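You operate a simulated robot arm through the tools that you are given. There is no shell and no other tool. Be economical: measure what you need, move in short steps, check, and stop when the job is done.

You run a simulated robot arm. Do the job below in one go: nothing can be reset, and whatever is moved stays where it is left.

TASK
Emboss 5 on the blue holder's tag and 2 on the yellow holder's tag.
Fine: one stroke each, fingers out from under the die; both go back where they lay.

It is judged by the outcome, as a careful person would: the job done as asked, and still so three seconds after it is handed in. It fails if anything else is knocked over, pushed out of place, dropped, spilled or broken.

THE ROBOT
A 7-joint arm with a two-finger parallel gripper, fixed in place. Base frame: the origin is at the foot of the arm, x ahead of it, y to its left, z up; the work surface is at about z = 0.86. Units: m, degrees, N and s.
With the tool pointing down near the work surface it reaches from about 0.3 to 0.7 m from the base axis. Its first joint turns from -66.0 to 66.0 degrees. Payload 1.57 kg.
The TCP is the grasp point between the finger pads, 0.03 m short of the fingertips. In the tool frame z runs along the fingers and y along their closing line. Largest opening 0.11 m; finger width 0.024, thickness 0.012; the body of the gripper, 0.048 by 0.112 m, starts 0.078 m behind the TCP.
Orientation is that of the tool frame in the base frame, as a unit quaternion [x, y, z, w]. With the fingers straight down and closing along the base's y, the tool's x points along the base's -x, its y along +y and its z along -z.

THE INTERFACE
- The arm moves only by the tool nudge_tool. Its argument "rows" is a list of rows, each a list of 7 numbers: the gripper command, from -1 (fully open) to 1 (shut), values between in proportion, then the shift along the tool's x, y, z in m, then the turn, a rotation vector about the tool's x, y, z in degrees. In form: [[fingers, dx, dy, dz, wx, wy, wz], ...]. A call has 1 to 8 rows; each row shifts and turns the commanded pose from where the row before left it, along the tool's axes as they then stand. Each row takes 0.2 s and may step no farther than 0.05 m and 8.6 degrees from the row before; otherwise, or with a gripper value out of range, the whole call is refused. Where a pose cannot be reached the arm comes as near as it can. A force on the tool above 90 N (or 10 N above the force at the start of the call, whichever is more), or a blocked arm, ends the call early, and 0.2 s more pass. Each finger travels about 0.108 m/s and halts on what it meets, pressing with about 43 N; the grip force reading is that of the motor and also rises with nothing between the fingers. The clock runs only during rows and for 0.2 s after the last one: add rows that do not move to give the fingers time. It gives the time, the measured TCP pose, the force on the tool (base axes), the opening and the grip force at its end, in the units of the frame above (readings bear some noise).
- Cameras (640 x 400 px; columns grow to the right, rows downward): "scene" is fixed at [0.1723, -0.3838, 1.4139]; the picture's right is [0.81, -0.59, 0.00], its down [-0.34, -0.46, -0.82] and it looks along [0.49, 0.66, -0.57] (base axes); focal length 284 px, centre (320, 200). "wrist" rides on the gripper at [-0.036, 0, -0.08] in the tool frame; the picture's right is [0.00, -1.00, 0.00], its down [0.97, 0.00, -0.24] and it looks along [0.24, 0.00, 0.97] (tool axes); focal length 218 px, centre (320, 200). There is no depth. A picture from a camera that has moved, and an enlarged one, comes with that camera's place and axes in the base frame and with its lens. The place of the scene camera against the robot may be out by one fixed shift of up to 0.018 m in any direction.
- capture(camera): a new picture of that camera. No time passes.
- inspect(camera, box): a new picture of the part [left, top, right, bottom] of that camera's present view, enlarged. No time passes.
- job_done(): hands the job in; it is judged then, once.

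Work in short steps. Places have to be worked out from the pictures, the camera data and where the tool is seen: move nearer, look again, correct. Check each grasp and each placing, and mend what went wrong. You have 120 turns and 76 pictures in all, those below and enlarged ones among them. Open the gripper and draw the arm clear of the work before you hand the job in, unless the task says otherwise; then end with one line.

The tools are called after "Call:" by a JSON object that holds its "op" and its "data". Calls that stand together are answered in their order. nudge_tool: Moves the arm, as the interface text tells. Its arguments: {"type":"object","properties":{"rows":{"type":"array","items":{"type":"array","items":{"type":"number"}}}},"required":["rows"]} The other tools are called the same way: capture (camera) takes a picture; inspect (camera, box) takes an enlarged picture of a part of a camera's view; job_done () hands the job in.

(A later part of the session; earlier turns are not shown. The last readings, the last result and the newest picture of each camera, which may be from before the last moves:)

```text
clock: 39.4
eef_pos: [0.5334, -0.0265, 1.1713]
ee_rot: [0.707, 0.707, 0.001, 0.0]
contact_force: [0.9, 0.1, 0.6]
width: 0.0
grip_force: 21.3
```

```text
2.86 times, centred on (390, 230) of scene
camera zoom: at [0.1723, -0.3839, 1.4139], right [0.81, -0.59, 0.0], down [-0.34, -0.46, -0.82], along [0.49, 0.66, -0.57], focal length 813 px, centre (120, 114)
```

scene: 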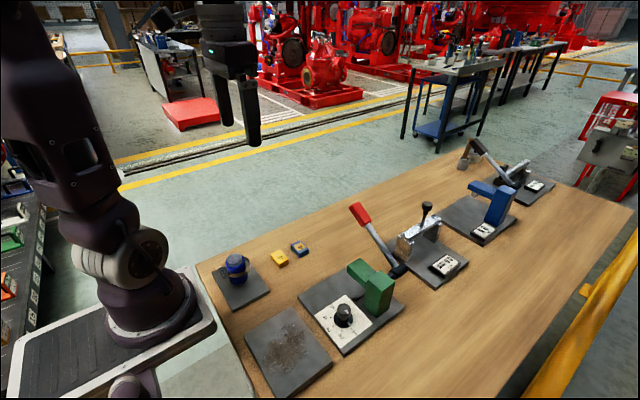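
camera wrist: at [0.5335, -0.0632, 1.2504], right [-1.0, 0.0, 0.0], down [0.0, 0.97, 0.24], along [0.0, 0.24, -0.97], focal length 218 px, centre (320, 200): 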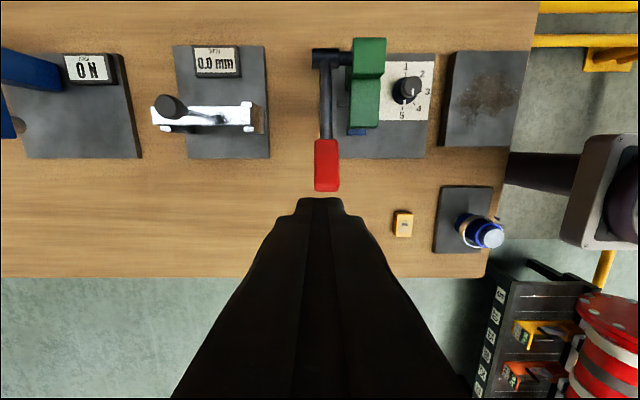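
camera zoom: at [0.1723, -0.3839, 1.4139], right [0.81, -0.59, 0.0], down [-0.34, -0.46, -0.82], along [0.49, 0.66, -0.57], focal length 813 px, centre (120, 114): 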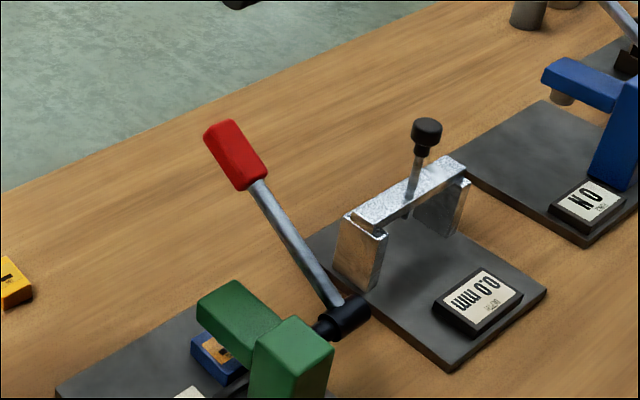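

The lever runs at x≈0.527 and the knob spans y −0.07 to −0.02. I'll align at (0.527, −0.032) and come down to just above the knob.

Call:
{"op": "nudge_tool", "data": {"rows": [[1, -0.005, -0.0065, 0, 0, 0, 0], [1, 0, 0, 0.04, 0, 0, 0], [1, 0, 0, 0.02, 0, 0, 0], [1, 0, 0, 0, 0, 0, 0]]}}

Call:
{"op": "capture", "data": {"camera": "wrist"}}

Call:
{"op": "inspect", "data": {"camera": "scene", "box": [320, 160, 460, 300]}}

```text
clock: 40.4
eef_pos: [0.5249, -0.0295, 1.1104]
ee_rot: [0.707, 0.707, 0.0, 0.0]
contact_force: [0.1, -0.9, -0.3]
width: 0.0002
grip_force: 21.8
```

```text
36 pictures are left
camera wrist: at [0.525, -0.0678, 1.1899], right [-1.0, 0.0, 0.0], down [0.0, 0.97, 0.24], along [0.0, 0.24, -0.97], focal length 218 px, centre (320, 200)
```

wrist: 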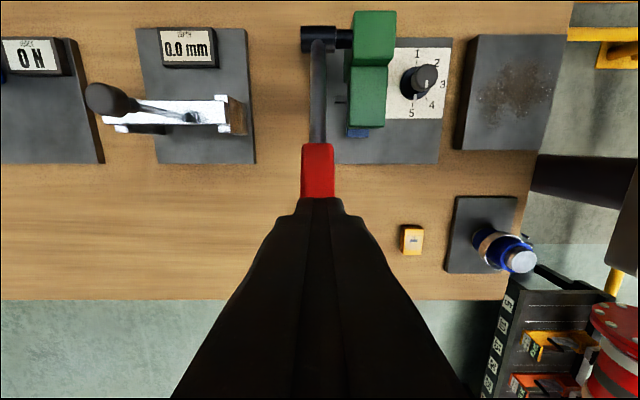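

```text
2.86 times, centred on (390, 230) of scene
camera zoom: at [0.1723, -0.3838, 1.4139], right [0.81, -0.59, 0.0], down [-0.34, -0.46, -0.82], along [0.49, 0.66, -0.57], focal length 813 px, centre (120, 114)
```

zoom: 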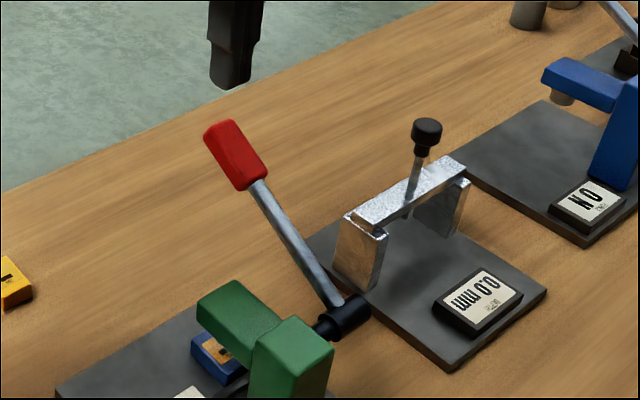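

It's aligned, with the tips about 2–3 cm above the knob. I'll shift 4 mm inward and lower in 1 cm steps until it makes contact.

Call:
{"op": "nudge_tool", "data": {"rows": [[1, -0.004, 0, 0, 0, 0, 0], [1, 0, 0, 0.01, 0, 0, 0], [1, 0, 0, 0.01, 0, 0, 0], [1, 0, 0, 0.01, 0, 0, 0]]}}

Call:
{"op": "inspect", "data": {"camera": "scene", "box": [320, 160, 460, 300]}}

```text
clock: 41.4
eef_pos: [0.5268, -0.0331, 1.0818]
ee_rot: [0.707, 0.707, 0.001, 0.0]
contact_force: [-0.6, -0.1, -0.9]
width: 0.0
grip_force: 20.9
```

```text
2.86 times, centred on (390, 230) of scene
camera zoom: at [0.1723, -0.3838, 1.4139], right [0.81, -0.59, 0.0], down [-0.34, -0.46, -0.82], along [0.49, 0.66, -0.57], focal length 813 px, centre (120, 114)
```

zoom: 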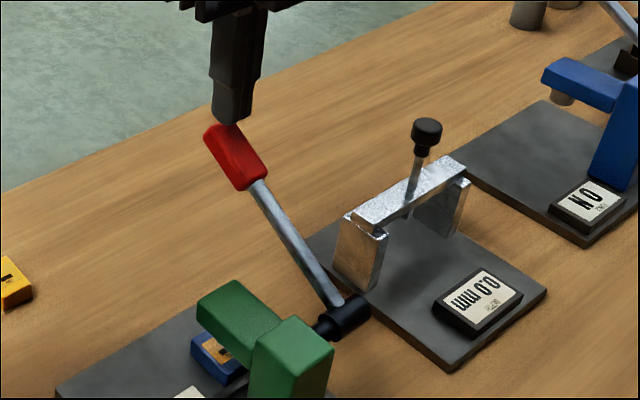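

The tips are just above the knob. I start the stroke now: straight down, 1 cm per row, watching the force.

Call:
{"op": "nudge_tool", "data": {"rows": [[1, 0, 0, 0.01, 0, 0, 0], [1, 0, 0, 0.01, 0, 0, 0], [1, 0, 0, 0.01, 0, 0, 0], [1, 0, 0, 0.01, 0, 0, 0]]}}

Call:
{"op": "inspect", "data": {"camera": "scene", "box": [320, 160, 460, 300]}}

```text
clock: 42.4
eef_pos: [0.5288, -0.0329, 1.0416]
ee_rot: [0.707, 0.707, 0.001, -0.001]
contact_force: [-0.1, 0.7, 3.2]
width: 0.0
grip_force: 21.6
```

```text
2.86 times, centred on (390, 230) of scene
camera zoom: at [0.1722, -0.3838, 1.4139], right [0.81, -0.59, 0.0], down [-0.34, -0.46, -0.82], along [0.49, 0.66, -0.57], focal length 813 px, centre (120, 114)
```

zoom: 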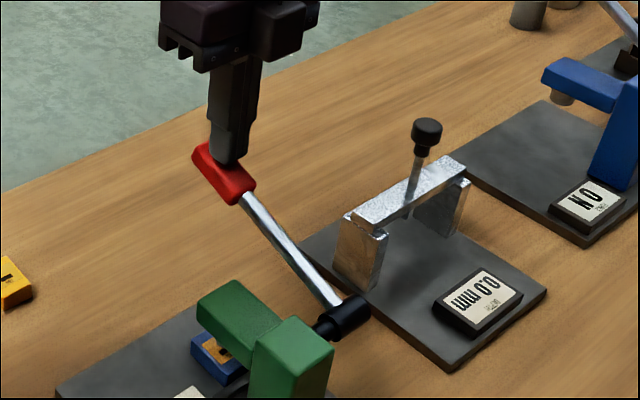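

The lever follows freely at about 3 N. I'll continue the same stroke downwards.

Call:
{"op": "nudge_tool", "data": {"rows": [[1, 0, 0, 0.01, 0, 0, 0], [1, 0, 0, 0.01, 0, 0, 0], [1, 0, 0, 0.01, 0, 0, 0], [1, 0, 0, 0.01, 0, 0, 0]]}}

Call:
{"op": "inspect", "data": {"camera": "scene", "box": [320, 160, 460, 300]}}

```text
clock: 43.4
eef_pos: [0.5261, -0.0331, 1.0013]
ee_rot: [0.707, 0.707, 0.001, 0.0]
contact_force: [0.6, 3.0, 6.3]
width: 0.0
grip_force: 20.8
```

```text
2.86 times, centred on (390, 230) of scene
camera zoom: at [0.1722, -0.3838, 1.414], right [0.81, -0.59, 0.0], down [-0.34, -0.46, -0.82], along [0.49, 0.66, -0.57], focal length 813 px, centre (120, 114)
```

zoom: 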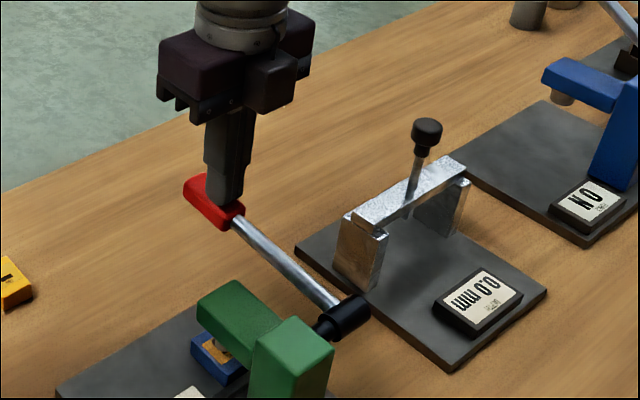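

The lever is near level and the spring force is rising (6 N). I keep going down, drifting slightly outward to stay on the knob.

Call:
{"op": "nudge_tool", "data": {"rows": [[1, 0.004, 0, 0.01, 0, 0, 0], [1, 0.004, 0, 0.01, 0, 0, 0], [1, 0.002, 0, 0.01, 0, 0, 0]]}}

Call:
{"op": "inspect", "data": {"camera": "scene", "box": [320, 160, 460, 300]}}

```text
clock: 44.2
eef_pos: [0.5292, -0.0249, 0.9809]
ee_rot: [0.707, 0.707, 0.004, 0.003]
contact_force: [-18.7, 2.6, 38.9]
width: 0.0001
grip_force: 21.1
stopped in row 3: the force on the tool passed its limit (the readings are from after the stop); the commanded pose is now the measured one
```

```text
2.86 times, centred on (390, 230) of scene
camera zoom: at [0.1712, -0.3837, 1.4141], right [0.81, -0.59, 0.0], down [-0.34, -0.46, -0.82], along [0.49, 0.66, -0.57], focal length 813 px, centre (120, 114)
```

zoom: 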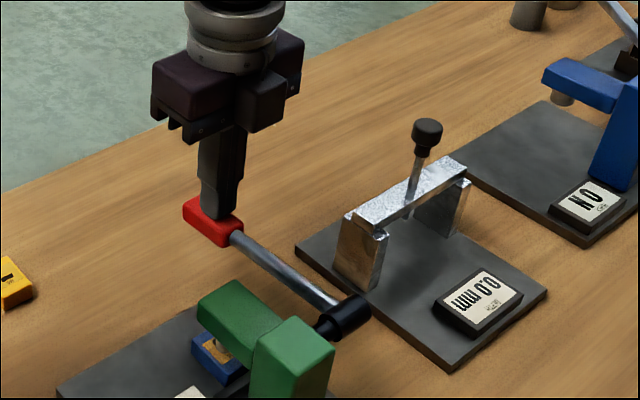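

The force limit tripped with the lever at about level, which suggests its end stop. Before letting go I'll press 2 mm more to confirm the stroke is complete.

Call:
{"op": "nudge_tool", "data": {"rows": [[1, 0, 0, 0.002, 0, 0, 0], [1, 0, 0, 0.001, 0, 0, 0]]}}

Call:
{"op": "capture", "data": {"camera": "wrist"}}

```text
clock: 44.7
eef_pos: [0.5295, -0.0258, 0.9818]
ee_rot: [0.707, 0.707, 0.005, 0.003]
contact_force: [-15.5, 4.1, 35.4]
width: 0.0
grip_force: 21.6
stopped in row 2: the force on the tool passed its limit (the readings are from after the stop); the commanded pose is now the measured one
```

```text
30 pictures are left
camera wrist: at [0.5275, -0.0629, 1.06], right [-1.0, 0.0, -0.01], down [0.0, 0.97, 0.24], along [0.01, 0.24, -0.97], focal length 218 px, centre (320, 200)
```

wrist: 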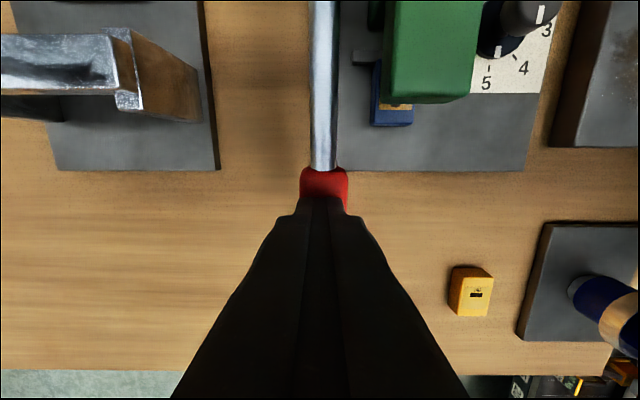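

It's at a hard stop, so the stroke is complete. Now I rise slowly so the lever can return with the fingers.

Call:
{"op": "nudge_tool", "data": {"rows": [[1, 0, 0, -0.01, 0, 0, 0], [1, 0, 0, -0.015, 0, 0, 0], [1, -0.003, 0, -0.015, 0, 0, 0], [1, -0.003, 0, -0.02, 0, 0, 0], [1, 0, 0, -0.02, 0, 0, 0], [1, 0, 0, -0.02, 0, 0, 0], [1, 0, 0, -0.03, 0, 0, 0], [1, 0, 0, -0.03, 0, 0, 0]]}}

Call:
{"op": "capture", "data": {"camera": "scene"}}

```text
clock: 46.5
eef_pos: [0.5279, -0.0317, 1.1382]
ee_rot: [0.707, 0.708, 0.004, 0.004]
contact_force: [-0.7, -0.6, -0.5]
width: 0.0001
grip_force: 21.8
```

```text
29 pictures are left
```

scene: 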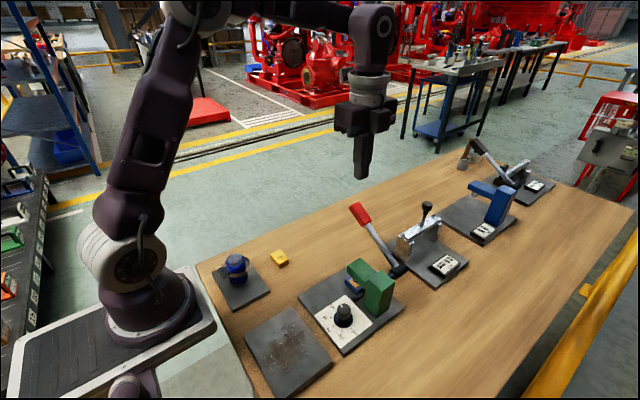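

The lever returned by itself. I'll go back out to +y and tilt again to collect the blue holder.

Call:
{"op": "nudge_tool", "data": {"rows": [[1, 0.045, -0.01, 0, 0.65, 0, 0], [1, 0.045, -0.015, 0, 0, 0, 0], [0.2, 0.045, -0.015, 0, 0, 0, 0], [0.2, 0.035, -0.0128, 0, 0, -7, 0], [0.2, 0, 0, 0, 0, -8, 0], [0.2, 0, 0, 0, 0, -8, 0], [0.2, 0, 0, 0, 0, -8, 0], [0.2, 0, 0, 0, 0, -8, 0]]}}

Call:
{"op": "nudge_tool", "data": {"rows": [[0.2, 0, 0, 0, 0, -8, 0], [0.2, 0, 0, 0, 0, -8, 0], [0.2, 0, 0, 0, 0, 0, 0]]}}

```text
clock: 48.3
eef_pos: [0.4748, 0.1387, 1.138]
ee_rot: [0.666, 0.666, -0.237, 0.238]
contact_force: [-0.5, -0.3, 0.0]
width: 0.0438
grip_force: 0.1
```

```text
clock: 49.1
eef_pos: [0.4745, 0.1387, 1.139]
ee_rot: [0.627, 0.627, -0.326, 0.327]
contact_force: [0.4, 0.7, 0.5]
width: 0.044
grip_force: 0.1
```

Call:
{"op": "nudge_tool", "data": {"rows": [[0.2, 0.0141, 0, 0.0409, 0, 0, 0], [0.2, 0.0141, 0, 0.0409, 0, 0, 0], [0.2, 0.0141, 0, 0.0409, 0, 0, 0], [0.2, 0.0141, 0, 0.0409, 0, 0, 0], [0.2, 0.0141, 0, 0.0409, 0, 0, 0], [0.2, 0, 0, 0, 0, 0, 0]]}}

Call:
{"op": "inspect", "data": {"camera": "wrist", "box": [250, 90, 400, 230]}}

```text
clock: 50.5
eef_pos: [0.4773, 0.012, 0.9616]
ee_rot: [0.628, 0.627, -0.326, 0.327]
contact_force: [-0.2, -0.8, -0.2]
width: 0.0441
grip_force: 0.2
```

```text
2.86 times, centred on (325, 160) of wrist
camera zoom: at [0.478, 0.0549, 1.0361], right [-1.0, 0.0, 0.0], down [0.0, 0.75, -0.66], along [0.0, -0.66, -0.75], focal length 624 px, centre (306, 314)
```

zoom: 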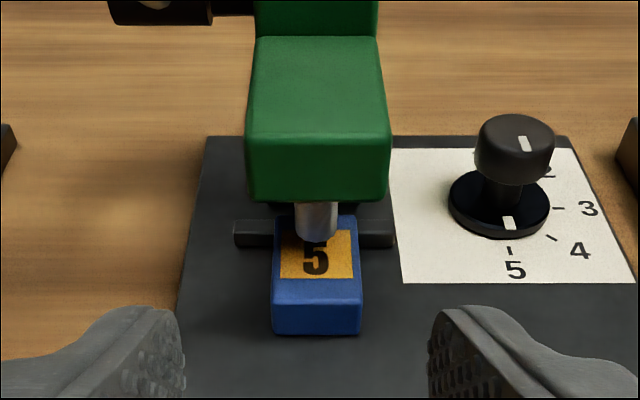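

The tag now reads 5. The holder is about 3 mm to −x of the tool centreline, so I correct that and advance along the finger axis to regrip it.

Call:
{"op": "nudge_tool", "data": {"rows": [[0.2, -0.0018, -0.003, 0, 0, 0, 0], [0.2, 0, 0, 0.045, 0, 0, 0], [0.2, 0, 0, 0.035, 0, 0, 0], [0.2, 0, 0, 0.015, 0, 0, 0], [0.2, 0, 0, 0, 0, 0, 0]]}}

Call:
{"op": "inspect", "data": {"camera": "wrist", "box": [240, 90, 400, 290]}}

```text
clock: 51.7
eef_pos: [0.4725, -0.0682, 0.9102]
ee_rot: [0.627, 0.628, -0.326, 0.327]
contact_force: [0.5, -0.7, -0.3]
width: 0.0439
grip_force: 0.0
```

```text
2.00 times, centred on (320, 190) of wrist
camera zoom: at [0.4722, -0.025, 0.9847], right [-1.0, 0.0, 0.0], down [0.0, 0.75, -0.66], along [0.0, -0.66, -0.75], focal length 436 px, centre (320, 220)
```

zoom: 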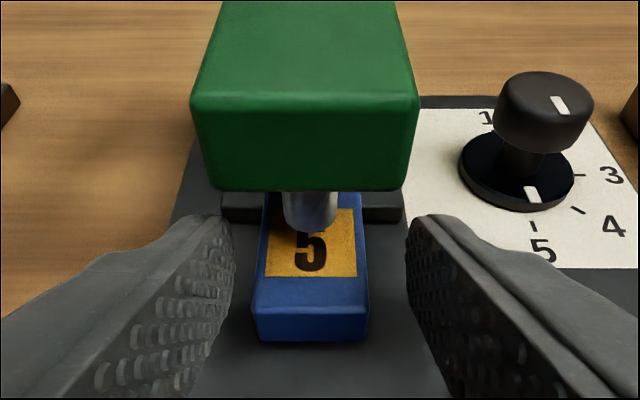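

The holder is 2.5 mm to +x of centre now. I'll correct that, advance the last 13 mm to the earlier grip position, and close.

Call:
{"op": "nudge_tool", "data": {"rows": [[0.2, 0.0023, 0.0025, 0.0132, 0, 0, 0], [0.2, 0, 0, 0, 0, 0, 0], [1, 0, 0, 0, 0, 0, 0], [1, 0, 0, 0, 0, 0, 0]]}}

Call:
{"op": "inspect", "data": {"camera": "wrist", "box": [240, 90, 400, 290]}}

```text
clock: 52.7
eef_pos: [0.4751, -0.0773, 0.9015]
ee_rot: [0.626, 0.628, -0.326, 0.328]
contact_force: [0.1, -0.1, 1.0]
width: 0.0287
grip_force: 39.0
```

```text
2.00 times, centred on (320, 190) of wrist
camera zoom: at [0.4755, -0.0336, 0.9759], right [-1.0, 0.0, 0.0], down [0.0, 0.75, -0.66], along [0.0, -0.66, -0.75], focal length 436 px, centre (320, 220)
```

zoom: 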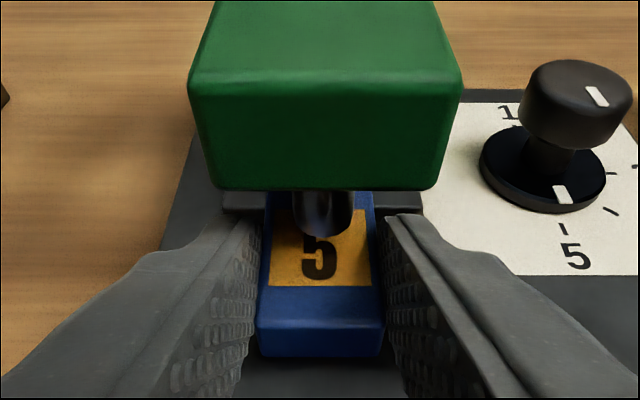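

It's gripped again at 28.7 mm. I slide it out towards +y, lift, and carry it back over its original spot.

Call:
{"op": "nudge_tool", "data": {"rows": [[1, -0.0012, 0, -0.0009, 0, 0, 0], [1, 0.0129, 0, -0.0184, 0, 0, 0], [1, 0.0129, 0, -0.0184, 0, 0, 0], [1, -0.0246, 0, -0.0172, 0, 0, 0], [1, 0.0256, -0.0115, -0.0365, 0, 0, 0], [1, 0.0256, -0.0115, -0.0365, 0, 0, 0], [1, 0.0256, -0.0115, -0.0365, 0, 0, 0], [1, 0, 0, 0, 0, 0, 0]]}}

Call:
{"op": "capture", "data": {"camera": "wrist"}}

```text
clock: 54.5
eef_pos: [0.439, 0.1034, 0.9342]
ee_rot: [0.627, 0.627, -0.326, 0.327]
contact_force: [-0.4, 0.2, -1.0]
width: 0.029
grip_force: 38.9
```

```text
25 pictures are left
camera wrist: at [0.4379, 0.1468, 1.008], right [-1.0, 0.0, 0.0], down [0.0, 0.75, -0.66], along [0.0, -0.66, -0.75], focal length 218 px, centre (320, 200)
```

wrist: 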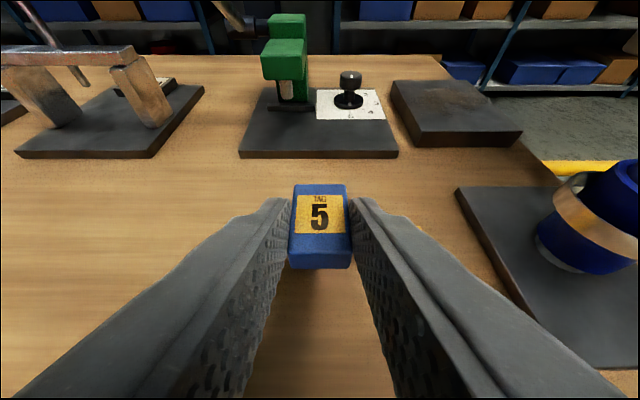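

It's over home at about (0.438, 0.080), needing +3 mm in x and −1.5 mm in y. I'll lower it most of the way.

Call:
{"op": "nudge_tool", "data": {"rows": [[1, 0.0168, 0.003, 0.0127, 0, 0, 0], [1, 0.0167, 0, 0.0126, 0, 0, 0], [1, 0, 0, 0, 0, 0, 0]]}}

```text
clock: 55.3
eef_pos: [0.444, 0.1018, 0.8908]
ee_rot: [0.627, 0.627, -0.327, 0.326]
contact_force: [0.8, 0.2, -1.3]
width: 0.0288
grip_force: 38.8
```

Call:
{"op": "nudge_tool", "data": {"rows": [[1, 0.0008, -0.0015, 0.0006, 0, 0, 0], [1, 0.0008, 0, 0.0006, 0, 0, 0], [1, 0, 0, 0, 0, 0, 0]]}}

Call:
{"op": "capture", "data": {"camera": "wrist"}}

```text
clock: 56.1
eef_pos: [0.4421, 0.1009, 0.8894]
ee_rot: [0.626, 0.627, -0.327, 0.328]
contact_force: [-1.6, 0.2, 3.8]
width: 0.0291
grip_force: 38.6
```

```text
24 pictures are left
camera wrist: at [0.4412, 0.1445, 0.9642], right [-1.0, 0.0, 0.0], down [0.0, 0.75, -0.66], along [0.0, -0.66, -0.75], focal length 218 px, centre (320, 200)
```

wrist: 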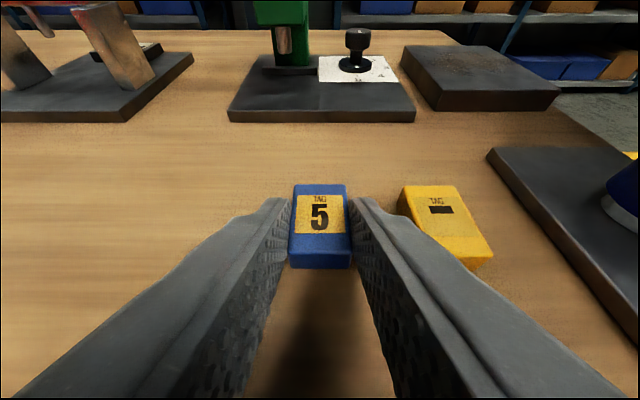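

It's touching the table (3.8 N) in the same image position as at the start. I'll release, back off and come upright.

Call:
{"op": "nudge_tool", "data": {"rows": [[1, 0.0004, 0, 0.0003, 0, 0, 0], [0.2, 0, 0, 0, 0, 0, 0], [0.2, 0, 0, 0, 0, 0, 0], [0.2, 0, 0, -0.04, 0, 0, 0], [0.2, 0, 0, -0.04, 0, 0, 0], [0.2, 0, 0, -0.04, 0, 8, 0], [0.2, 0, 0, -0.02, 0, 8, 0], [0.2, 0, 0, -0.02, 0, 8, 0]]}}

Call:
{"op": "nudge_tool", "data": {"rows": [[0.2, 0, 0, 0, 0, 8, 0], [0.2, 0, 0, 0, 0, 8, 0], [0.2, 0, 0, 0, 0, 8, 0], [0.09, -0.04, 0, 0, 0, 7.2, 0], [0.09, -0.045, 0, 0, 0, 0, 0], [0.09, -0.045, 0, 0, 0, 0, 0], [0.09, 0, 0, 0, 0, 0, 0]]}}

Call:
{"op": "capture", "data": {"camera": "wrist"}}

```text
clock: 57.9
eef_pos: [0.4408, 0.2235, 0.9892]
ee_rot: [0.681, 0.682, -0.188, 0.188]
contact_force: [-0.2, 0.5, 0.5]
width: 0.0438
grip_force: 0.0
```

```text
clock: 59.5
eef_pos: [0.4429, 0.0936, 0.9935]
ee_rot: [0.707, 0.708, 0.001, 0.0]
contact_force: [-0.4, 0.2, 0.8]
width: 0.0503
grip_force: 0.0
```

```text
23 pictures are left
camera wrist: at [0.4416, 0.0568, 1.0723], right [-1.0, 0.0, 0.0], down [0.0, 0.97, 0.24], along [0.0, 0.24, -0.97], focal length 218 px, centre (320, 200)
```

wrist: 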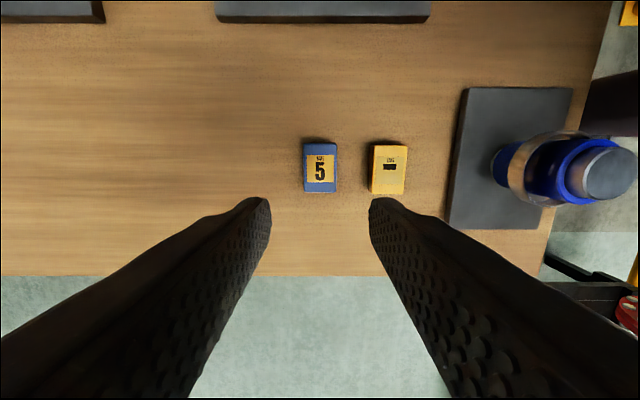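

The blue holder is back, level with the yellow one as before. Next I set the dial to 2: raise, go to the knob at (0.402, −0.1455) and look.

Call:
{"op": "nudge_tool", "data": {"rows": [[0.09, 0, -0.01, -0.045, 0, 0, 0], [0.09, -0.04, -0.01, -0.02, 0, 0, 0], [0.09, -0.045, -0.01, 0, 0, 0, 0], [0.09, -0.045, -0.0096, 0, 0, 0, 0], [0.09, -0.045, 0, 0, 0, 0, 0], [0.09, -0.045, 0, 0, 0, 0, 0], [0.09, -0.0185, 0, 0, 0, 0, 0], [0.09, 0, 0, 0, 0, 0, 0]]}}

Call:
{"op": "inspect", "data": {"camera": "wrist", "box": [270, 130, 370, 230]}}

```text
clock: 61.3
eef_pos: [0.4023, -0.1447, 1.0568]
ee_rot: [0.707, 0.708, 0.001, -0.001]
contact_force: [0.3, -0.7, 0.1]
width: 0.0502
grip_force: 0.1
```

```text
4.00 times, centred on (320, 180) of wrist
camera zoom: at [0.4024, -0.1807, 1.136], right [-1.0, 0.0, 0.0], down [0.0, 0.97, 0.24], along [0.0, 0.24, -0.97], focal length 873 px, centre (320, 280)
```

zoom: 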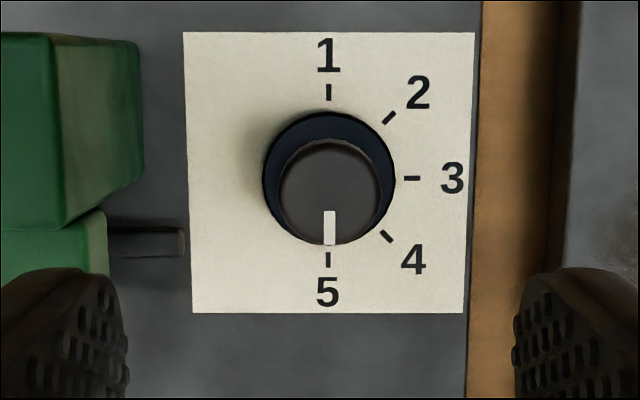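

The knob centre is x≈0.400. I'll shift −2.5 mm, descend, grip, and start turning back.

Call:
{"op": "nudge_tool", "data": {"rows": [[0.09, -0.001, -0.0023, 0.04, 0, 0, 0], [0.09, 0, 0, 0.04, 0, 0, 0], [0.09, 0, 0, 0.035, 0, 0, 0], [0.09, 0, 0, 0.018, 0, 0, 0], [0.09, 0, 0, 0, 0, 0, 0], [1, 0, 0, 0, 0, 0, 0], [1, 0, 0, 0, 0, 0, 0]]}}

```text
clock: 62.9
eef_pos: [0.3996, -0.1458, 0.9205]
ee_rot: [0.706, 0.708, 0.001, -0.001]
contact_force: [0.9, -0.7, -11.5]
width: 0.0278
grip_force: 37.9
```

It's gripped cleanly with little side force. I turn −90°, which should give 3.

Call:
{"op": "nudge_tool", "data": {"rows": [[1, 0, 0, 0, 0, 0, -8.5], [1, 0, 0, 0, 0, 0, -8.5], [1, 0, 0, 0, 0, 0, -8.5], [1, 0, 0, 0, 0, 0, -8.5], [1, 0, 0, 0, 0, 0, -8.5], [1, 0, 0, 0, 0, 0, -8.5]]}}

Call:
{"op": "nudge_tool", "data": {"rows": [[1, 0, 0, 0, 0, 0, -8.5], [1, 0, 0, 0, 0, 0, -8.5], [1, 0, 0, 0, 0, 0, -8.5], [1, 0, 0, 0, 0, 0, -8.5], [1, 0, 0, 0, 0, 0, -5], [1, 0, 0, 0, 0, 0, 0]]}}

Call:
{"op": "inspect", "data": {"camera": "wrist", "box": [240, 130, 400, 290]}}

```text
clock: 64.3
eef_pos: [0.3997, -0.1452, 0.9213]
ee_rot: [0.333, 0.943, 0.002, -0.001]
contact_force: [-8.4, -16.3, -35.6]
width: 0.0276
grip_force: 38.1
```

```text
clock: 65.7
eef_pos: [0.3994, -0.1453, 0.9224]
ee_rot: [0.0, 1.0, 0.001, 0.0]
contact_force: [-20.5, -30.7, 3.8]
width: 0.0279
grip_force: 38.1
```

```text
2.50 times, centred on (320, 210) of wrist
camera zoom: at [0.435, -0.1464, 1.0018], right [0.0, -1.0, 0.0], down [-0.97, 0.0, 0.24], along [-0.24, 0.0, -0.97], focal length 546 px, centre (320, 175)
```

zoom: 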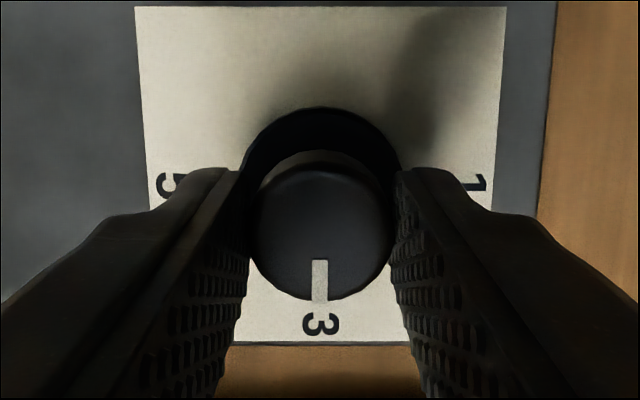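

It's at 3. I continue another −45° to 2, then release and rise to check.

Call:
{"op": "nudge_tool", "data": {"rows": [[1, 0, 0, 0, 0, 0, -7.5], [1, 0, 0, 0, 0, 0, -7.5], [1, 0, 0, 0, 0, 0, -7.5], [1, 0, 0, 0, 0, 0, -7.5], [1, 0, 0, 0, 0, 0, -7.5], [1, 0, 0, 0, 0, 0, -7.5], [1, 0, 0, 0, 0, 0, 0]]}}

Call:
{"op": "nudge_tool", "data": {"rows": [[0.09, 0, 0, 0, 0, 0, 0], [0.09, 0, 0, 0, 0, 0, 0], [0.09, 0, 0, -0.045, 0, 0, 0], [0.09, 0, 0, -0.045, 0, 0, 8.5], [0.09, 0, 0, -0.045, 0, 0, 8.5], [0.09, 0, 0, 0, 0, 0, 8.5], [0.09, 0, 0, 0, 0, 0, 8.5], [0.09, 0, 0, 0, 0, 0, 8.5]]}}

Call:
{"op": "inspect", "data": {"camera": "wrist", "box": [270, 130, 370, 230]}}

```text
clock: 67.3
eef_pos: [0.4005, -0.1433, 0.9226]
ee_rot: [-0.384, 0.923, 0.001, 0.001]
contact_force: [-7.4, -29.5, -2.4]
width: 0.0279
grip_force: 38.0
```

```text
clock: 69.1
eef_pos: [0.3988, -0.1439, 1.0574]
ee_rot: [-0.021, 1.0, 0.001, 0.0]
contact_force: [1.1, -0.3, 0.6]
width: 0.0503
grip_force: 0.1
```

```text
4.00 times, centred on (320, 180) of wrist
camera zoom: at [0.4353, -0.1439, 1.137], right [0.04, -1.0, 0.0], down [-0.97, -0.04, 0.24], along [-0.24, -0.01, -0.97], focal length 873 px, centre (320, 280)
```

zoom: 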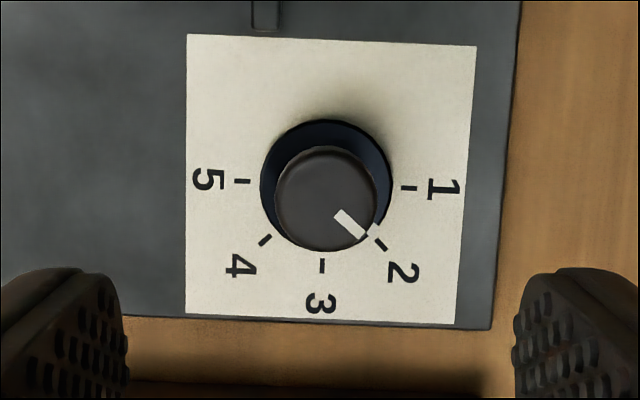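

The dial is on 2. Now I turn the wrist to +90° and go to the yellow holder at about (0.380, 0.078).

Call:
{"op": "nudge_tool", "data": {"rows": [[0.2, 0, 0, 0, 0, 0, 8.4], [0.2, 0, 0, 0, 0, 0, 8.4], [0.2, 0, 0, 0, 0, 0, 8.4], [0.2, 0, 0, 0, 0, 0, 8.4], [0.2, 0, 0, 0, 0, 0, 8.4], [0.2, 0, 0, 0, 0, 0, 8.4], [0.2, 0, 0, 0, 0, 0, 8.4], [0.2, 0, 0, 0, 0, 0, 8.4]]}}

Call:
{"op": "nudge_tool", "data": {"rows": [[0.2, 0, 0, 0, 0, 0, 8.4], [0.2, 0, 0, 0, 0, 0, 8.4], [0.2, 0, 0, 0, 0, 0, 8.4], [0.2, 0.045, -0.005, 0, 0, 0, 0], [0.2, 0.045, -0.005, 0, 0, 0, 0], [0.2, 0.045, -0.005, 0, 0, 0, 0], [0.2, 0.045, -0.005, 0, 0, 0, 0], [0.2, 0, 0, 0, 0, 0, 0]]}}

```text
clock: 70.9
eef_pos: [0.3997, -0.1433, 1.0574]
ee_rot: [0.536, 0.844, 0.002, -0.001]
contact_force: [0.1, 0.2, -0.2]
width: 0.0442
grip_force: 0.1
```

```text
clock: 72.7
eef_pos: [0.3798, 0.0386, 1.0603]
ee_rot: [0.706, 0.709, 0.001, -0.001]
contact_force: [-0.5, 0.4, -0.2]
width: 0.044
grip_force: 0.0
```

Upright and at 90°. I move the remaining 65 mm in y while tilting 55°.

Call:
{"op": "nudge_tool", "data": {"rows": [[0.2, 0.0325, 0, 0, 0, 0, 0], [0.2, 0.032, 0, 0, 0, -7, 0], [0.2, 0, 0, 0, 0, -8, 0], [0.2, 0, 0, 0, 0, -8, 0], [0.2, 0, 0, 0, 0, -8, 0], [0.2, 0, 0, 0, 0, -8, 0], [0.2, 0, 0, 0, 0, -8, 0], [0.2, 0, 0, 0, 0, -8, 0]]}}

Call:
{"op": "nudge_tool", "data": {"rows": [[0.2, 0.0328, 0, 0.023, 0, 0, 0], [0.2, 0.0328, 0, 0.023, 0, 0, 0], [0.2, 0.0328, 0, 0.023, 0, 0, 0], [0.2, 0.0189, 0, 0.0133, 0, 0, 0], [0.2, 0, 0, 0, 0, 0, 0]]}}

Call:
{"op": "capture", "data": {"camera": "wrist"}}

```text
clock: 74.5
eef_pos: [0.3801, 0.1004, 1.0571]
ee_rot: [0.627, 0.628, -0.325, 0.326]
contact_force: [-0.8, 0.4, 0.4]
width: 0.0439
grip_force: 0.1
```

```text
clock: 75.7
eef_pos: [0.3796, 0.1003, 0.9137]
ee_rot: [0.627, 0.628, -0.324, 0.326]
contact_force: [-0.1, -0.6, -0.6]
width: 0.0441
grip_force: 0.0
```

```text
19 pictures are left
camera wrist: at [0.3795, 0.1446, 0.9882], right [-1.0, 0.0, 0.0], down [0.0, 0.76, -0.65], along [0.0, -0.65, -0.76], focal length 218 px, centre (320, 200)
```

wrist: 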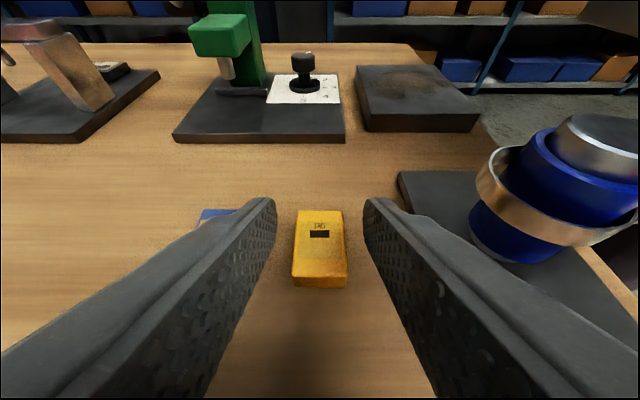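

The yellow holder is centred, matching the blue approach. I descend 25 mm and grip.

Call:
{"op": "nudge_tool", "data": {"rows": [[0.2, 0.0105, 0, 0.0073, 0, 0, 0], [0.2, 0.0103, 0, 0.0072, 0, 0, 0], [0.2, 0, 0, 0, 0, 0, 0], [1, 0, 0, 0, 0, 0, 0], [1, 0, 0, 0, 0, 0, 0]]}}

Call:
{"op": "capture", "data": {"camera": "wrist"}}

```text
clock: 76.9
eef_pos: [0.3785, 0.0999, 0.8891]
ee_rot: [0.627, 0.628, -0.325, 0.326]
contact_force: [-0.4, -0.2, 0.9]
width: 0.0287
grip_force: 38.6
```

```text
18 pictures are left
camera wrist: at [0.3791, 0.1445, 0.9638], right [-1.0, 0.0, 0.0], down [0.0, 0.76, -0.66], along [0.0, -0.66, -0.76], focal length 218 px, centre (320, 200)
```

wrist: 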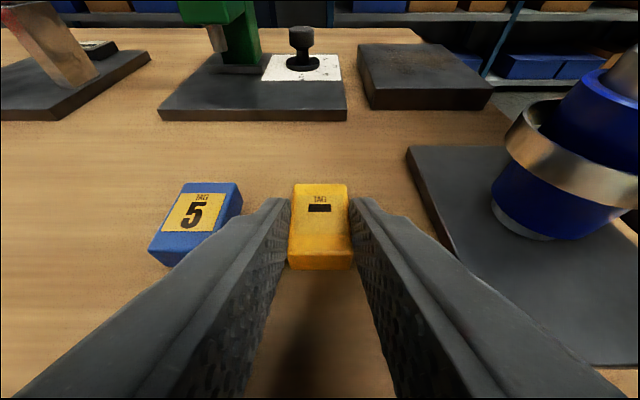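

The yellow holder is held. I lift 45 mm and carry it to the front of the die.

Call:
{"op": "nudge_tool", "data": {"rows": [[1, -0.0369, 0, -0.0258, 0, 0, 0], [1, -0.0197, 0.0239, 0.0281, 0, 0, 0], [1, -0.0197, 0.0239, 0.0281, 0, 0, 0], [1, -0.0197, 0.0239, 0.0281, 0, 0, 0], [1, -0.0197, 0.0239, 0.0281, 0, 0, 0], [1, 0, 0, 0, 0, 0, 0]]}}

Call:
{"op": "inspect", "data": {"camera": "wrist", "box": [240, 90, 400, 290]}}

```text
clock: 78.3
eef_pos: [0.4763, -0.034, 0.9333]
ee_rot: [0.628, 0.629, -0.324, 0.325]
contact_force: [0.0, 0.2, -0.5]
width: 0.0287
grip_force: 38.5
```

```text
2.00 times, centred on (320, 190) of wrist
camera zoom: at [0.4762, 0.0092, 1.0078], right [-1.0, 0.0, 0.0], down [0.0, 0.76, -0.66], along [0.0, -0.66, -0.76], focal length 436 px, centre (320, 220)
```

zoom: 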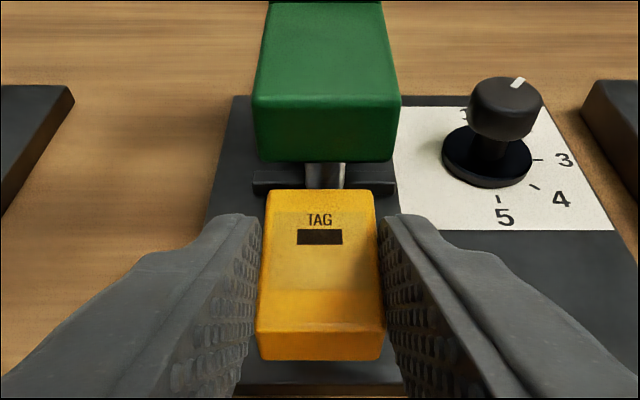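

The die is about 1.5 mm to −x of the holder. I'll correct that and lower 31 mm close to the plate.

Call:
{"op": "nudge_tool", "data": {"rows": [[1, 0.0127, -0.0015, 0.0089, 0, 0, 0], [1, 0.0127, 0, 0.0089, 0, 0, 0], [1, 0, 0, 0, 0, 0, 0], [1, 0.0008, 0, 0.0006, 0, 0, 0], [1, 0, 0, 0, 0, 0, 0]]}}

```text
clock: 79.5
eef_pos: [0.4737, -0.0359, 0.9018]
ee_rot: [0.627, 0.628, -0.325, 0.327]
contact_force: [0.2, -0.3, 0.2]
width: 0.0288
grip_force: 38.9
```

There's no contact and the height matches the earlier clear slide. I slide in 38 mm at this height.

Call:
{"op": "nudge_tool", "data": {"rows": [[1, -0.0069, 0, 0.0098, 0, 0, 0], [1, -0.0069, 0, 0.0098, 0, 0, 0], [1, -0.0069, 0, 0.0098, 0, 0, 0], [1, -0.00115, 0, 0.00164, 0, 0, 0], [1, 0, 0, 0, 0, 0, 0]]}}

Call:
{"op": "inspect", "data": {"camera": "wrist", "box": [240, 90, 400, 290]}}

```text
clock: 80.7
eef_pos: [0.4738, -0.0735, 0.9016]
ee_rot: [0.628, 0.629, -0.325, 0.324]
contact_force: [0.1, -0.8, -1.3]
width: 0.0286
grip_force: 38.3
```

```text
2.00 times, centred on (320, 190) of wrist
camera zoom: at [0.4731, -0.0305, 0.9767], right [-1.0, 0.0, 0.0], down [0.0, 0.76, -0.66], along [0.0, -0.66, -0.76], focal length 436 px, centre (320, 220)
```

zoom: 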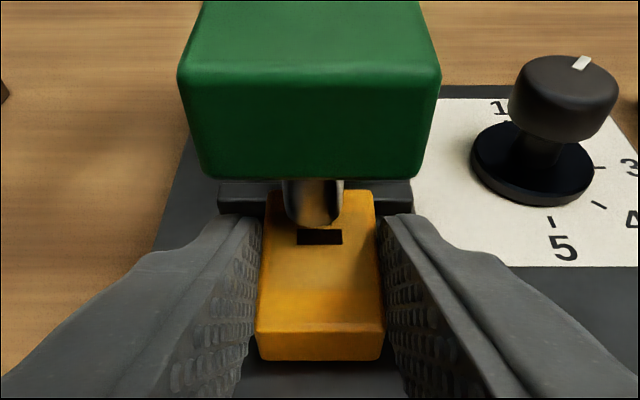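

The holder is 1.5 mm to −x of the die. I nudge x and push the last few millimetres to the fence.

Call:
{"op": "nudge_tool", "data": {"rows": [[1, 0, 0.0015, 0, 0, 0, 0], [1, -0.00057, 0, 0.00082, 0, 0, 0], [1, -0.00057, 0, 0.00082, 0, 0, 0], [1, -0.00057, 0, 0.00082, 0, 0, 0], [1, 0, 0, 0, 0, 0, 0]]}}

```text
clock: 81.9
eef_pos: [0.4748, -0.0774, 0.9013]
ee_rot: [0.628, 0.628, -0.325, 0.326]
contact_force: [-0.1, -0.2, -0.7]
width: 0.0289
grip_force: 38.7
```

Call:
{"op": "nudge_tool", "data": {"rows": [[1, -0.00057, 0, 0.00082, 0, 0, 0], [1, -0.00057, 0, 0.00082, 0, 0, 0], [1, 0, 0, 0, 0, 0, 0]]}}

```text
clock: 82.7
eef_pos: [0.4743, -0.0785, 0.9017]
ee_rot: [0.627, 0.629, -0.324, 0.326]
contact_force: [-1.3, 8.9, 1.0]
width: 0.0287
grip_force: 38.6
```

That's fence contact (9 N). I push half a millimetre more, lower slightly, release, and back out along the fingers.

Call:
{"op": "nudge_tool", "data": {"rows": [[1, -0.0004, 0, 0.0006, 0, 0, 0], [1, 0.0004, 0, 0.0003, 0, 0, 0], [0.2, 0, 0, 0, 0, 0, 0], [0.2, 0, 0, 0, 0, 0, 0], [0.2, 0, 0, -0.03, 0, 0, 0], [0.2, 0, 0, -0.04, 0, 0, 0], [0.2, 0, 0, -0.04, 0, 0, 0], [0.2, 0, 0, 0, 0, 0, 0]]}}

Call:
{"op": "inspect", "data": {"camera": "wrist", "box": [250, 90, 400, 230]}}

```text
clock: 84.5
eef_pos: [0.4754, 0.0106, 0.9677]
ee_rot: [0.627, 0.628, -0.325, 0.326]
contact_force: [-0.8, 0.4, 0.9]
width: 0.044
grip_force: 0.0
```

```text
2.86 times, centred on (325, 160) of wrist
camera zoom: at [0.4755, 0.0542, 1.042], right [-1.0, 0.0, 0.0], down [0.0, 0.76, -0.66], along [0.0, -0.66, -0.76], focal length 624 px, centre (306, 314)
```

zoom: 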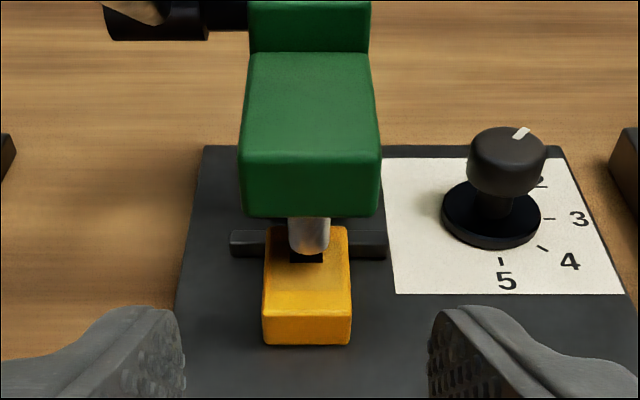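

The yellow holder is seated square under the die and the dial is at 2. I withdraw, come upright and close the fingers for the lever.

Call:
{"op": "nudge_tool", "data": {"rows": [[0.2, 0, 0, -0.045, 0, 0, 0], [0.2, 0, 0, -0.045, 0, 8, 0], [0.5, 0, 0, -0.03, 0, 8, 0], [1, 0, 0, -0.02, 0, 8, 0], [1, 0, 0, -0.02, 0, 8, 0], [1, 0, 0, -0.02, 0, 8, 0], [1, 0, 0, -0.02, 0, 8, 0], [1, 0, 0, -0.02, 0, 6.8, 0]]}}

Call:
{"op": "nudge_tool", "data": {"rows": [[1, 0, 0.013, -0.04, 0, 0, 0], [1, -0.044, 0.013, 0, 0, 0, 0], [1, -0.044, 0.013, 0, 0, 0, 0], [1, -0.044, 0.012, 0, 0, 0, 0], [1, -0.04, 0, 0, 0, 0, 0], [1, 0, 0, 0, 0, 0, 0]]}}

Call:
{"op": "capture", "data": {"camera": "wrist"}}

```text
clock: 86.3
eef_pos: [0.4754, 0.1436, 1.1286]
ee_rot: [0.706, 0.708, 0.001, 0.0]
contact_force: [-0.2, -0.6, -0.3]
width: 0.0
grip_force: 21.5
```

```text
clock: 87.7
eef_pos: [0.5273, -0.0246, 1.1701]
ee_rot: [0.706, 0.708, 0.001, 0.0]
contact_force: [-1.1, -1.1, -0.4]
width: 0.0
grip_force: 21.2
```

```text
14 pictures are left
camera wrist: at [0.5255, -0.0615, 1.2496], right [-1.0, 0.0, 0.0], down [0.0, 0.97, 0.24], along [0.0, 0.24, -0.97], focal length 218 px, centre (320, 200)
```

wrist: 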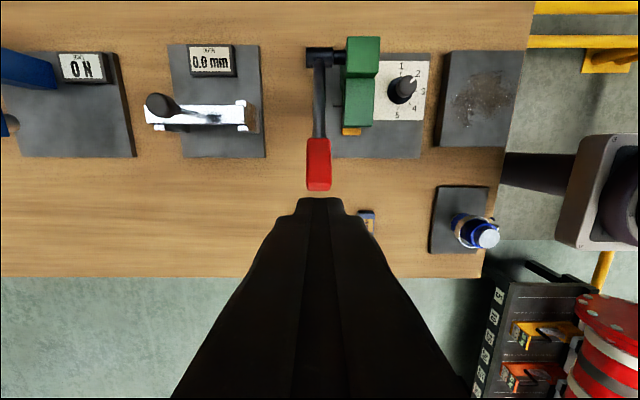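

It's lined up with the lever as before. I move 9 mm inward and down to just above the knob.

Call:
{"op": "nudge_tool", "data": {"rows": [[1, -0.009, 0, 0, 0, 0, 0], [1, 0, 0, 0.04, 0, 0, 0], [1, 0, 0, 0.03, 0, 0, 0], [1, 0, 0, 0.018, 0, 0, 0]]}}

Call:
{"op": "nudge_tool", "data": {"rows": [[1, 0, 0, 0.01, 0, 0, 0], [1, 0, 0, 0.01, 0, 0, 0], [1, 0, 0, 0.01, 0, 0, 0], [1, 0, 0, 0.01, 0, 0, 0], [1, 0, 0, 0.01, 0, 0, 0], [1, 0, 0, 0.01, 0, 0, 0], [1, 0.002, 0, 0.01, 0, 0, 0], [1, 0.002, 0, 0.01, 0, 0, 0]]}}

Call:
{"op": "inspect", "data": {"camera": "scene", "box": [320, 160, 460, 300]}}

```text
clock: 88.7
eef_pos: [0.5265, -0.0359, 1.0822]
ee_rot: [0.706, 0.709, 0.0, 0.001]
contact_force: [-0.5, 0.0, -0.2]
width: 0.0002
grip_force: 21.0
```

```text
clock: 90.5
eef_pos: [0.5253, -0.0343, 0.9987]
ee_rot: [0.706, 0.708, 0.0, 0.001]
contact_force: [1.5, -1.0, 6.0]
width: 0.0
grip_force: 21.3
```

```text
2.86 times, centred on (390, 230) of scene
camera zoom: at [0.1722, -0.3839, 1.4139], right [0.81, -0.59, 0.0], down [-0.34, -0.46, -0.82], along [0.49, 0.66, -0.57], focal length 813 px, centre (120, 114)
```

zoom: 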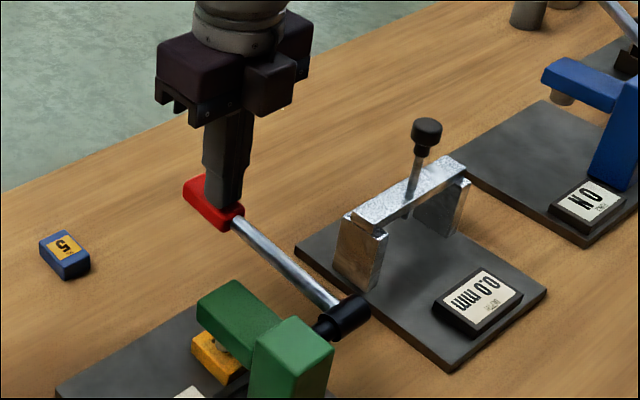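

The press is going just like the first. I finish the stroke to the stop.

Call:
{"op": "nudge_tool", "data": {"rows": [[1, 0.004, 0, 0.008, 0, 0, 0], [1, 0.004, 0, 0.007, 0, 0, 0], [1, 0, 0, 0.005, 0, 0, 0], [1, 0, 0, 0.003, 0, 0, 0]]}}

```text
clock: 91.7
eef_pos: [0.5253, -0.0244, 0.9812]
ee_rot: [0.706, 0.709, 0.001, 0.001]
contact_force: [-15.8, 5.0, 33.6]
width: 0.0001
grip_force: 21.2
stopped in row 4: the force on the tool passed its limit (the readings are from after the stop); the commanded pose is now the measured one
```

It stopped at the same depth as before (z 0.981), so the stroke is complete. I rise and let the lever follow back.

Call:
{"op": "nudge_tool", "data": {"rows": [[1, 0, 0, -0.01, 0, 0, 0], [1, 0, 0, -0.015, 0, 0, 0], [1, -0.003, 0, -0.015, 0, 0, 0], [1, -0.003, 0, -0.02, 0, 0, 0], [1, 0, 0, -0.02, 0, 0, 0], [1, 0, 0, -0.02, 0, 0, 0], [1, 0, 0, -0.03, 0, 0, 0], [1, 0, 0, -0.03, 0, 0, 0]]}}

Call:
{"op": "nudge_tool", "data": {"rows": [[1, 0.045, -0.01, 0, 0, 0, 0], [1, 0.045, -0.015, 0, 0, 0, 0], [0.2, 0.045, -0.015, 0, 0, 0, 0], [0.2, 0.035, -0.0105, 0, 0, -7, 0], [0.2, 0, 0, 0, 0, -8, 0], [0.2, 0, 0, 0, 0, -8, 0], [0.2, 0, 0, 0, 0, -8, 0], [0.2, 0, 0, 0, 0, -8, 0]]}}

Call:
{"op": "nudge_tool", "data": {"rows": [[0.2, 0, 0, 0, 0, -8, 0], [0.2, 0, 0, 0, 0, -8, 0], [0.2, 0, 0, 0, 0, 0, 0]]}}

```text
clock: 93.5
eef_pos: [0.5264, -0.0306, 1.1385]
ee_rot: [0.706, 0.708, 0.002, 0.002]
contact_force: [0.0, -0.6, 0.0]
width: 0.0
grip_force: 21.8
```

```text
clock: 95.3
eef_pos: [0.4754, 0.138, 1.1386]
ee_rot: [0.666, 0.667, -0.235, 0.239]
contact_force: [-0.5, -0.8, 0.4]
width: 0.0437
grip_force: 0.0
```

```text
clock: 96.1
eef_pos: [0.4761, 0.1384, 1.1384]
ee_rot: [0.627, 0.627, -0.325, 0.329]
contact_force: [0.3, -0.4, -0.5]
width: 0.0442
grip_force: 0.1
```

I approach the press again along the earlier path and check the tag.

Call:
{"op": "nudge_tool", "data": {"rows": [[0.2, 0.0137, -0.001, 0.0405, 0, 0, 0], [0.2, 0.0137, -0.001, 0.0405, 0, 0, 0], [0.2, 0.0137, 0, 0.0405, 0, 0, 0], [0.2, 0.0137, 0, 0.0405, 0, 0, 0], [0.2, 0.0137, 0, 0.0405, 0, 0, 0], [0.2, 0, 0, 0, 0, 0, 0]]}}

Call:
{"op": "inspect", "data": {"camera": "wrist", "box": [250, 90, 400, 230]}}

```text
clock: 97.5
eef_pos: [0.4754, 0.0124, 0.9647]
ee_rot: [0.627, 0.627, -0.324, 0.33]
contact_force: [1.5, 0.0, -0.3]
width: 0.0442
grip_force: 0.0
```

```text
2.86 times, centred on (325, 160) of wrist
camera zoom: at [0.4755, 0.0555, 1.0411], right [-1.0, 0.0, -0.01], down [0.0, 0.75, -0.66], along [0.01, -0.66, -0.75], focal length 624 px, centre (306, 314)
```

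zoom: 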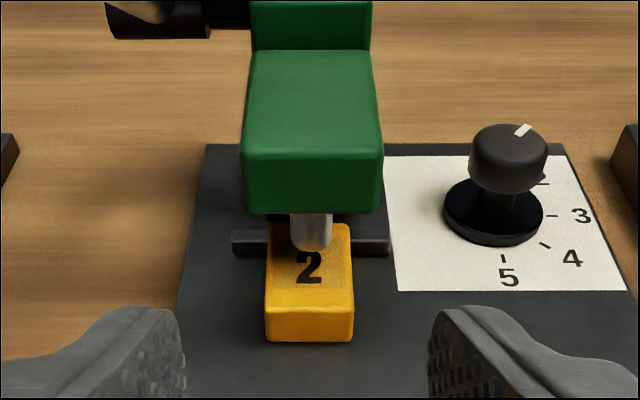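

The tag reads 2. I fix a 0.4° skew and advance along the finger axis to just short of the grip pose.

Call:
{"op": "nudge_tool", "data": {"rows": [[0.2, 0, 0, 0, 0.4, 0, 0], [0.2, 0, 0, 0.045, 0, 0, 0], [0.2, 0, 0, 0.035, 0, 0, 0], [0.2, 0, 0, 0.015, 0, 0, 0], [0.2, 0, 0, 0, 0, 0, 0]]}}

Call:
{"op": "inspect", "data": {"camera": "wrist", "box": [240, 90, 400, 290]}}

```text
clock: 98.7
eef_pos: [0.4757, -0.0651, 0.908]
ee_rot: [0.628, 0.626, -0.327, 0.326]
contact_force: [0.6, -0.5, -0.3]
width: 0.0443
grip_force: 0.1
```

```text
2.00 times, centred on (320, 190) of wrist
camera zoom: at [0.4759, -0.022, 0.9838], right [-1.0, 0.0, 0.0], down [0.0, 0.75, -0.66], along [0.0, -0.66, -0.75], focal length 436 px, centre (320, 220)
```

zoom: 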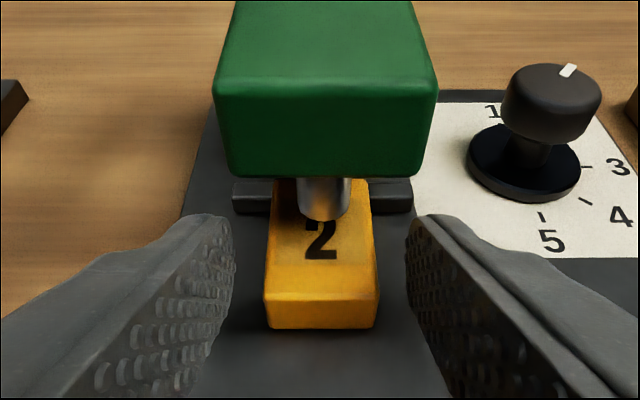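

It's centred. I advance the last 14.6 mm and grip.

Call:
{"op": "nudge_tool", "data": {"rows": [[0.2, -0.001, 0, 0.0146, 0, 0, 0], [0.2, 0, 0, 0, 0, 0, 0], [1, 0, 0, 0, 0, 0, 0], [1, 0, 0, 0, 0, 0, 0]]}}

Call:
{"op": "inspect", "data": {"camera": "wrist", "box": [240, 90, 400, 290]}}

```text
clock: 99.7
eef_pos: [0.476, -0.078, 0.9024]
ee_rot: [0.629, 0.626, -0.327, 0.326]
contact_force: [0.7, 0.5, -0.3]
width: 0.0289
grip_force: 39.2
```

```text
2.00 times, centred on (320, 190) of wrist
camera zoom: at [0.4757, -0.0345, 0.9767], right [-1.0, 0.0, 0.0], down [0.0, 0.75, -0.66], along [0.0, -0.66, -0.75], focal length 436 px, centre (320, 220)
```

zoom: 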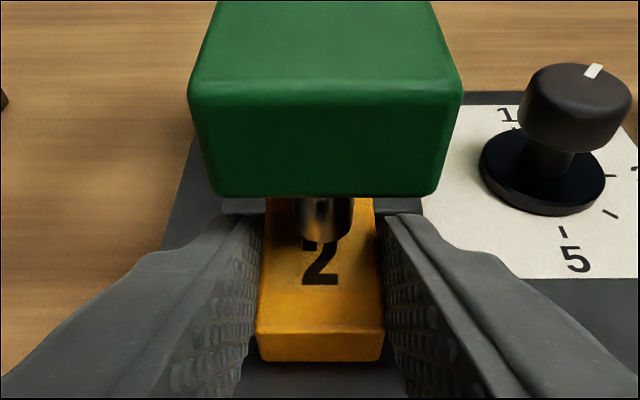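

It's gripped in the same relation as at pickup. I slide out, lift, shift to x 0.379 and carry it back to its home y.

Call:
{"op": "nudge_tool", "data": {"rows": [[1, 0.0113, 0, -0.0193, 0, 0, 0], [1, 0.0129, 0, -0.0184, 0, 0, 0], [1, -0.0287, 0, -0.0201, 0, 0, 0], [1, 0, -0.0483, 0, 0, 0, 0], [1, 0, -0.0483, 0, 0, 0, 0], [1, 0.0256, 0, -0.0366, 0, 0, 0], [1, 0.0256, 0, -0.0366, 0, 0, 0], [1, 0.0243, 0, -0.0347, 0, 0, 0]]}}

Call:
{"op": "capture", "data": {"camera": "wrist"}}

```text
clock: 101.5
eef_pos: [0.3789, 0.0972, 0.9412]
ee_rot: [0.628, 0.627, -0.327, 0.326]
contact_force: [-0.2, 0.6, -0.5]
width: 0.0287
grip_force: 38.9
```

```text
9 pictures are left
camera wrist: at [0.3777, 0.1408, 1.0161], right [-1.0, 0.0, 0.0], down [0.0, 0.75, -0.66], along [0.0, -0.66, -0.75], focal length 218 px, centre (320, 200)
```

wrist: 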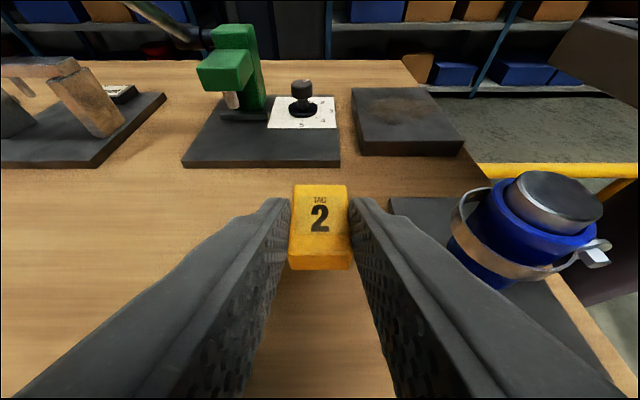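

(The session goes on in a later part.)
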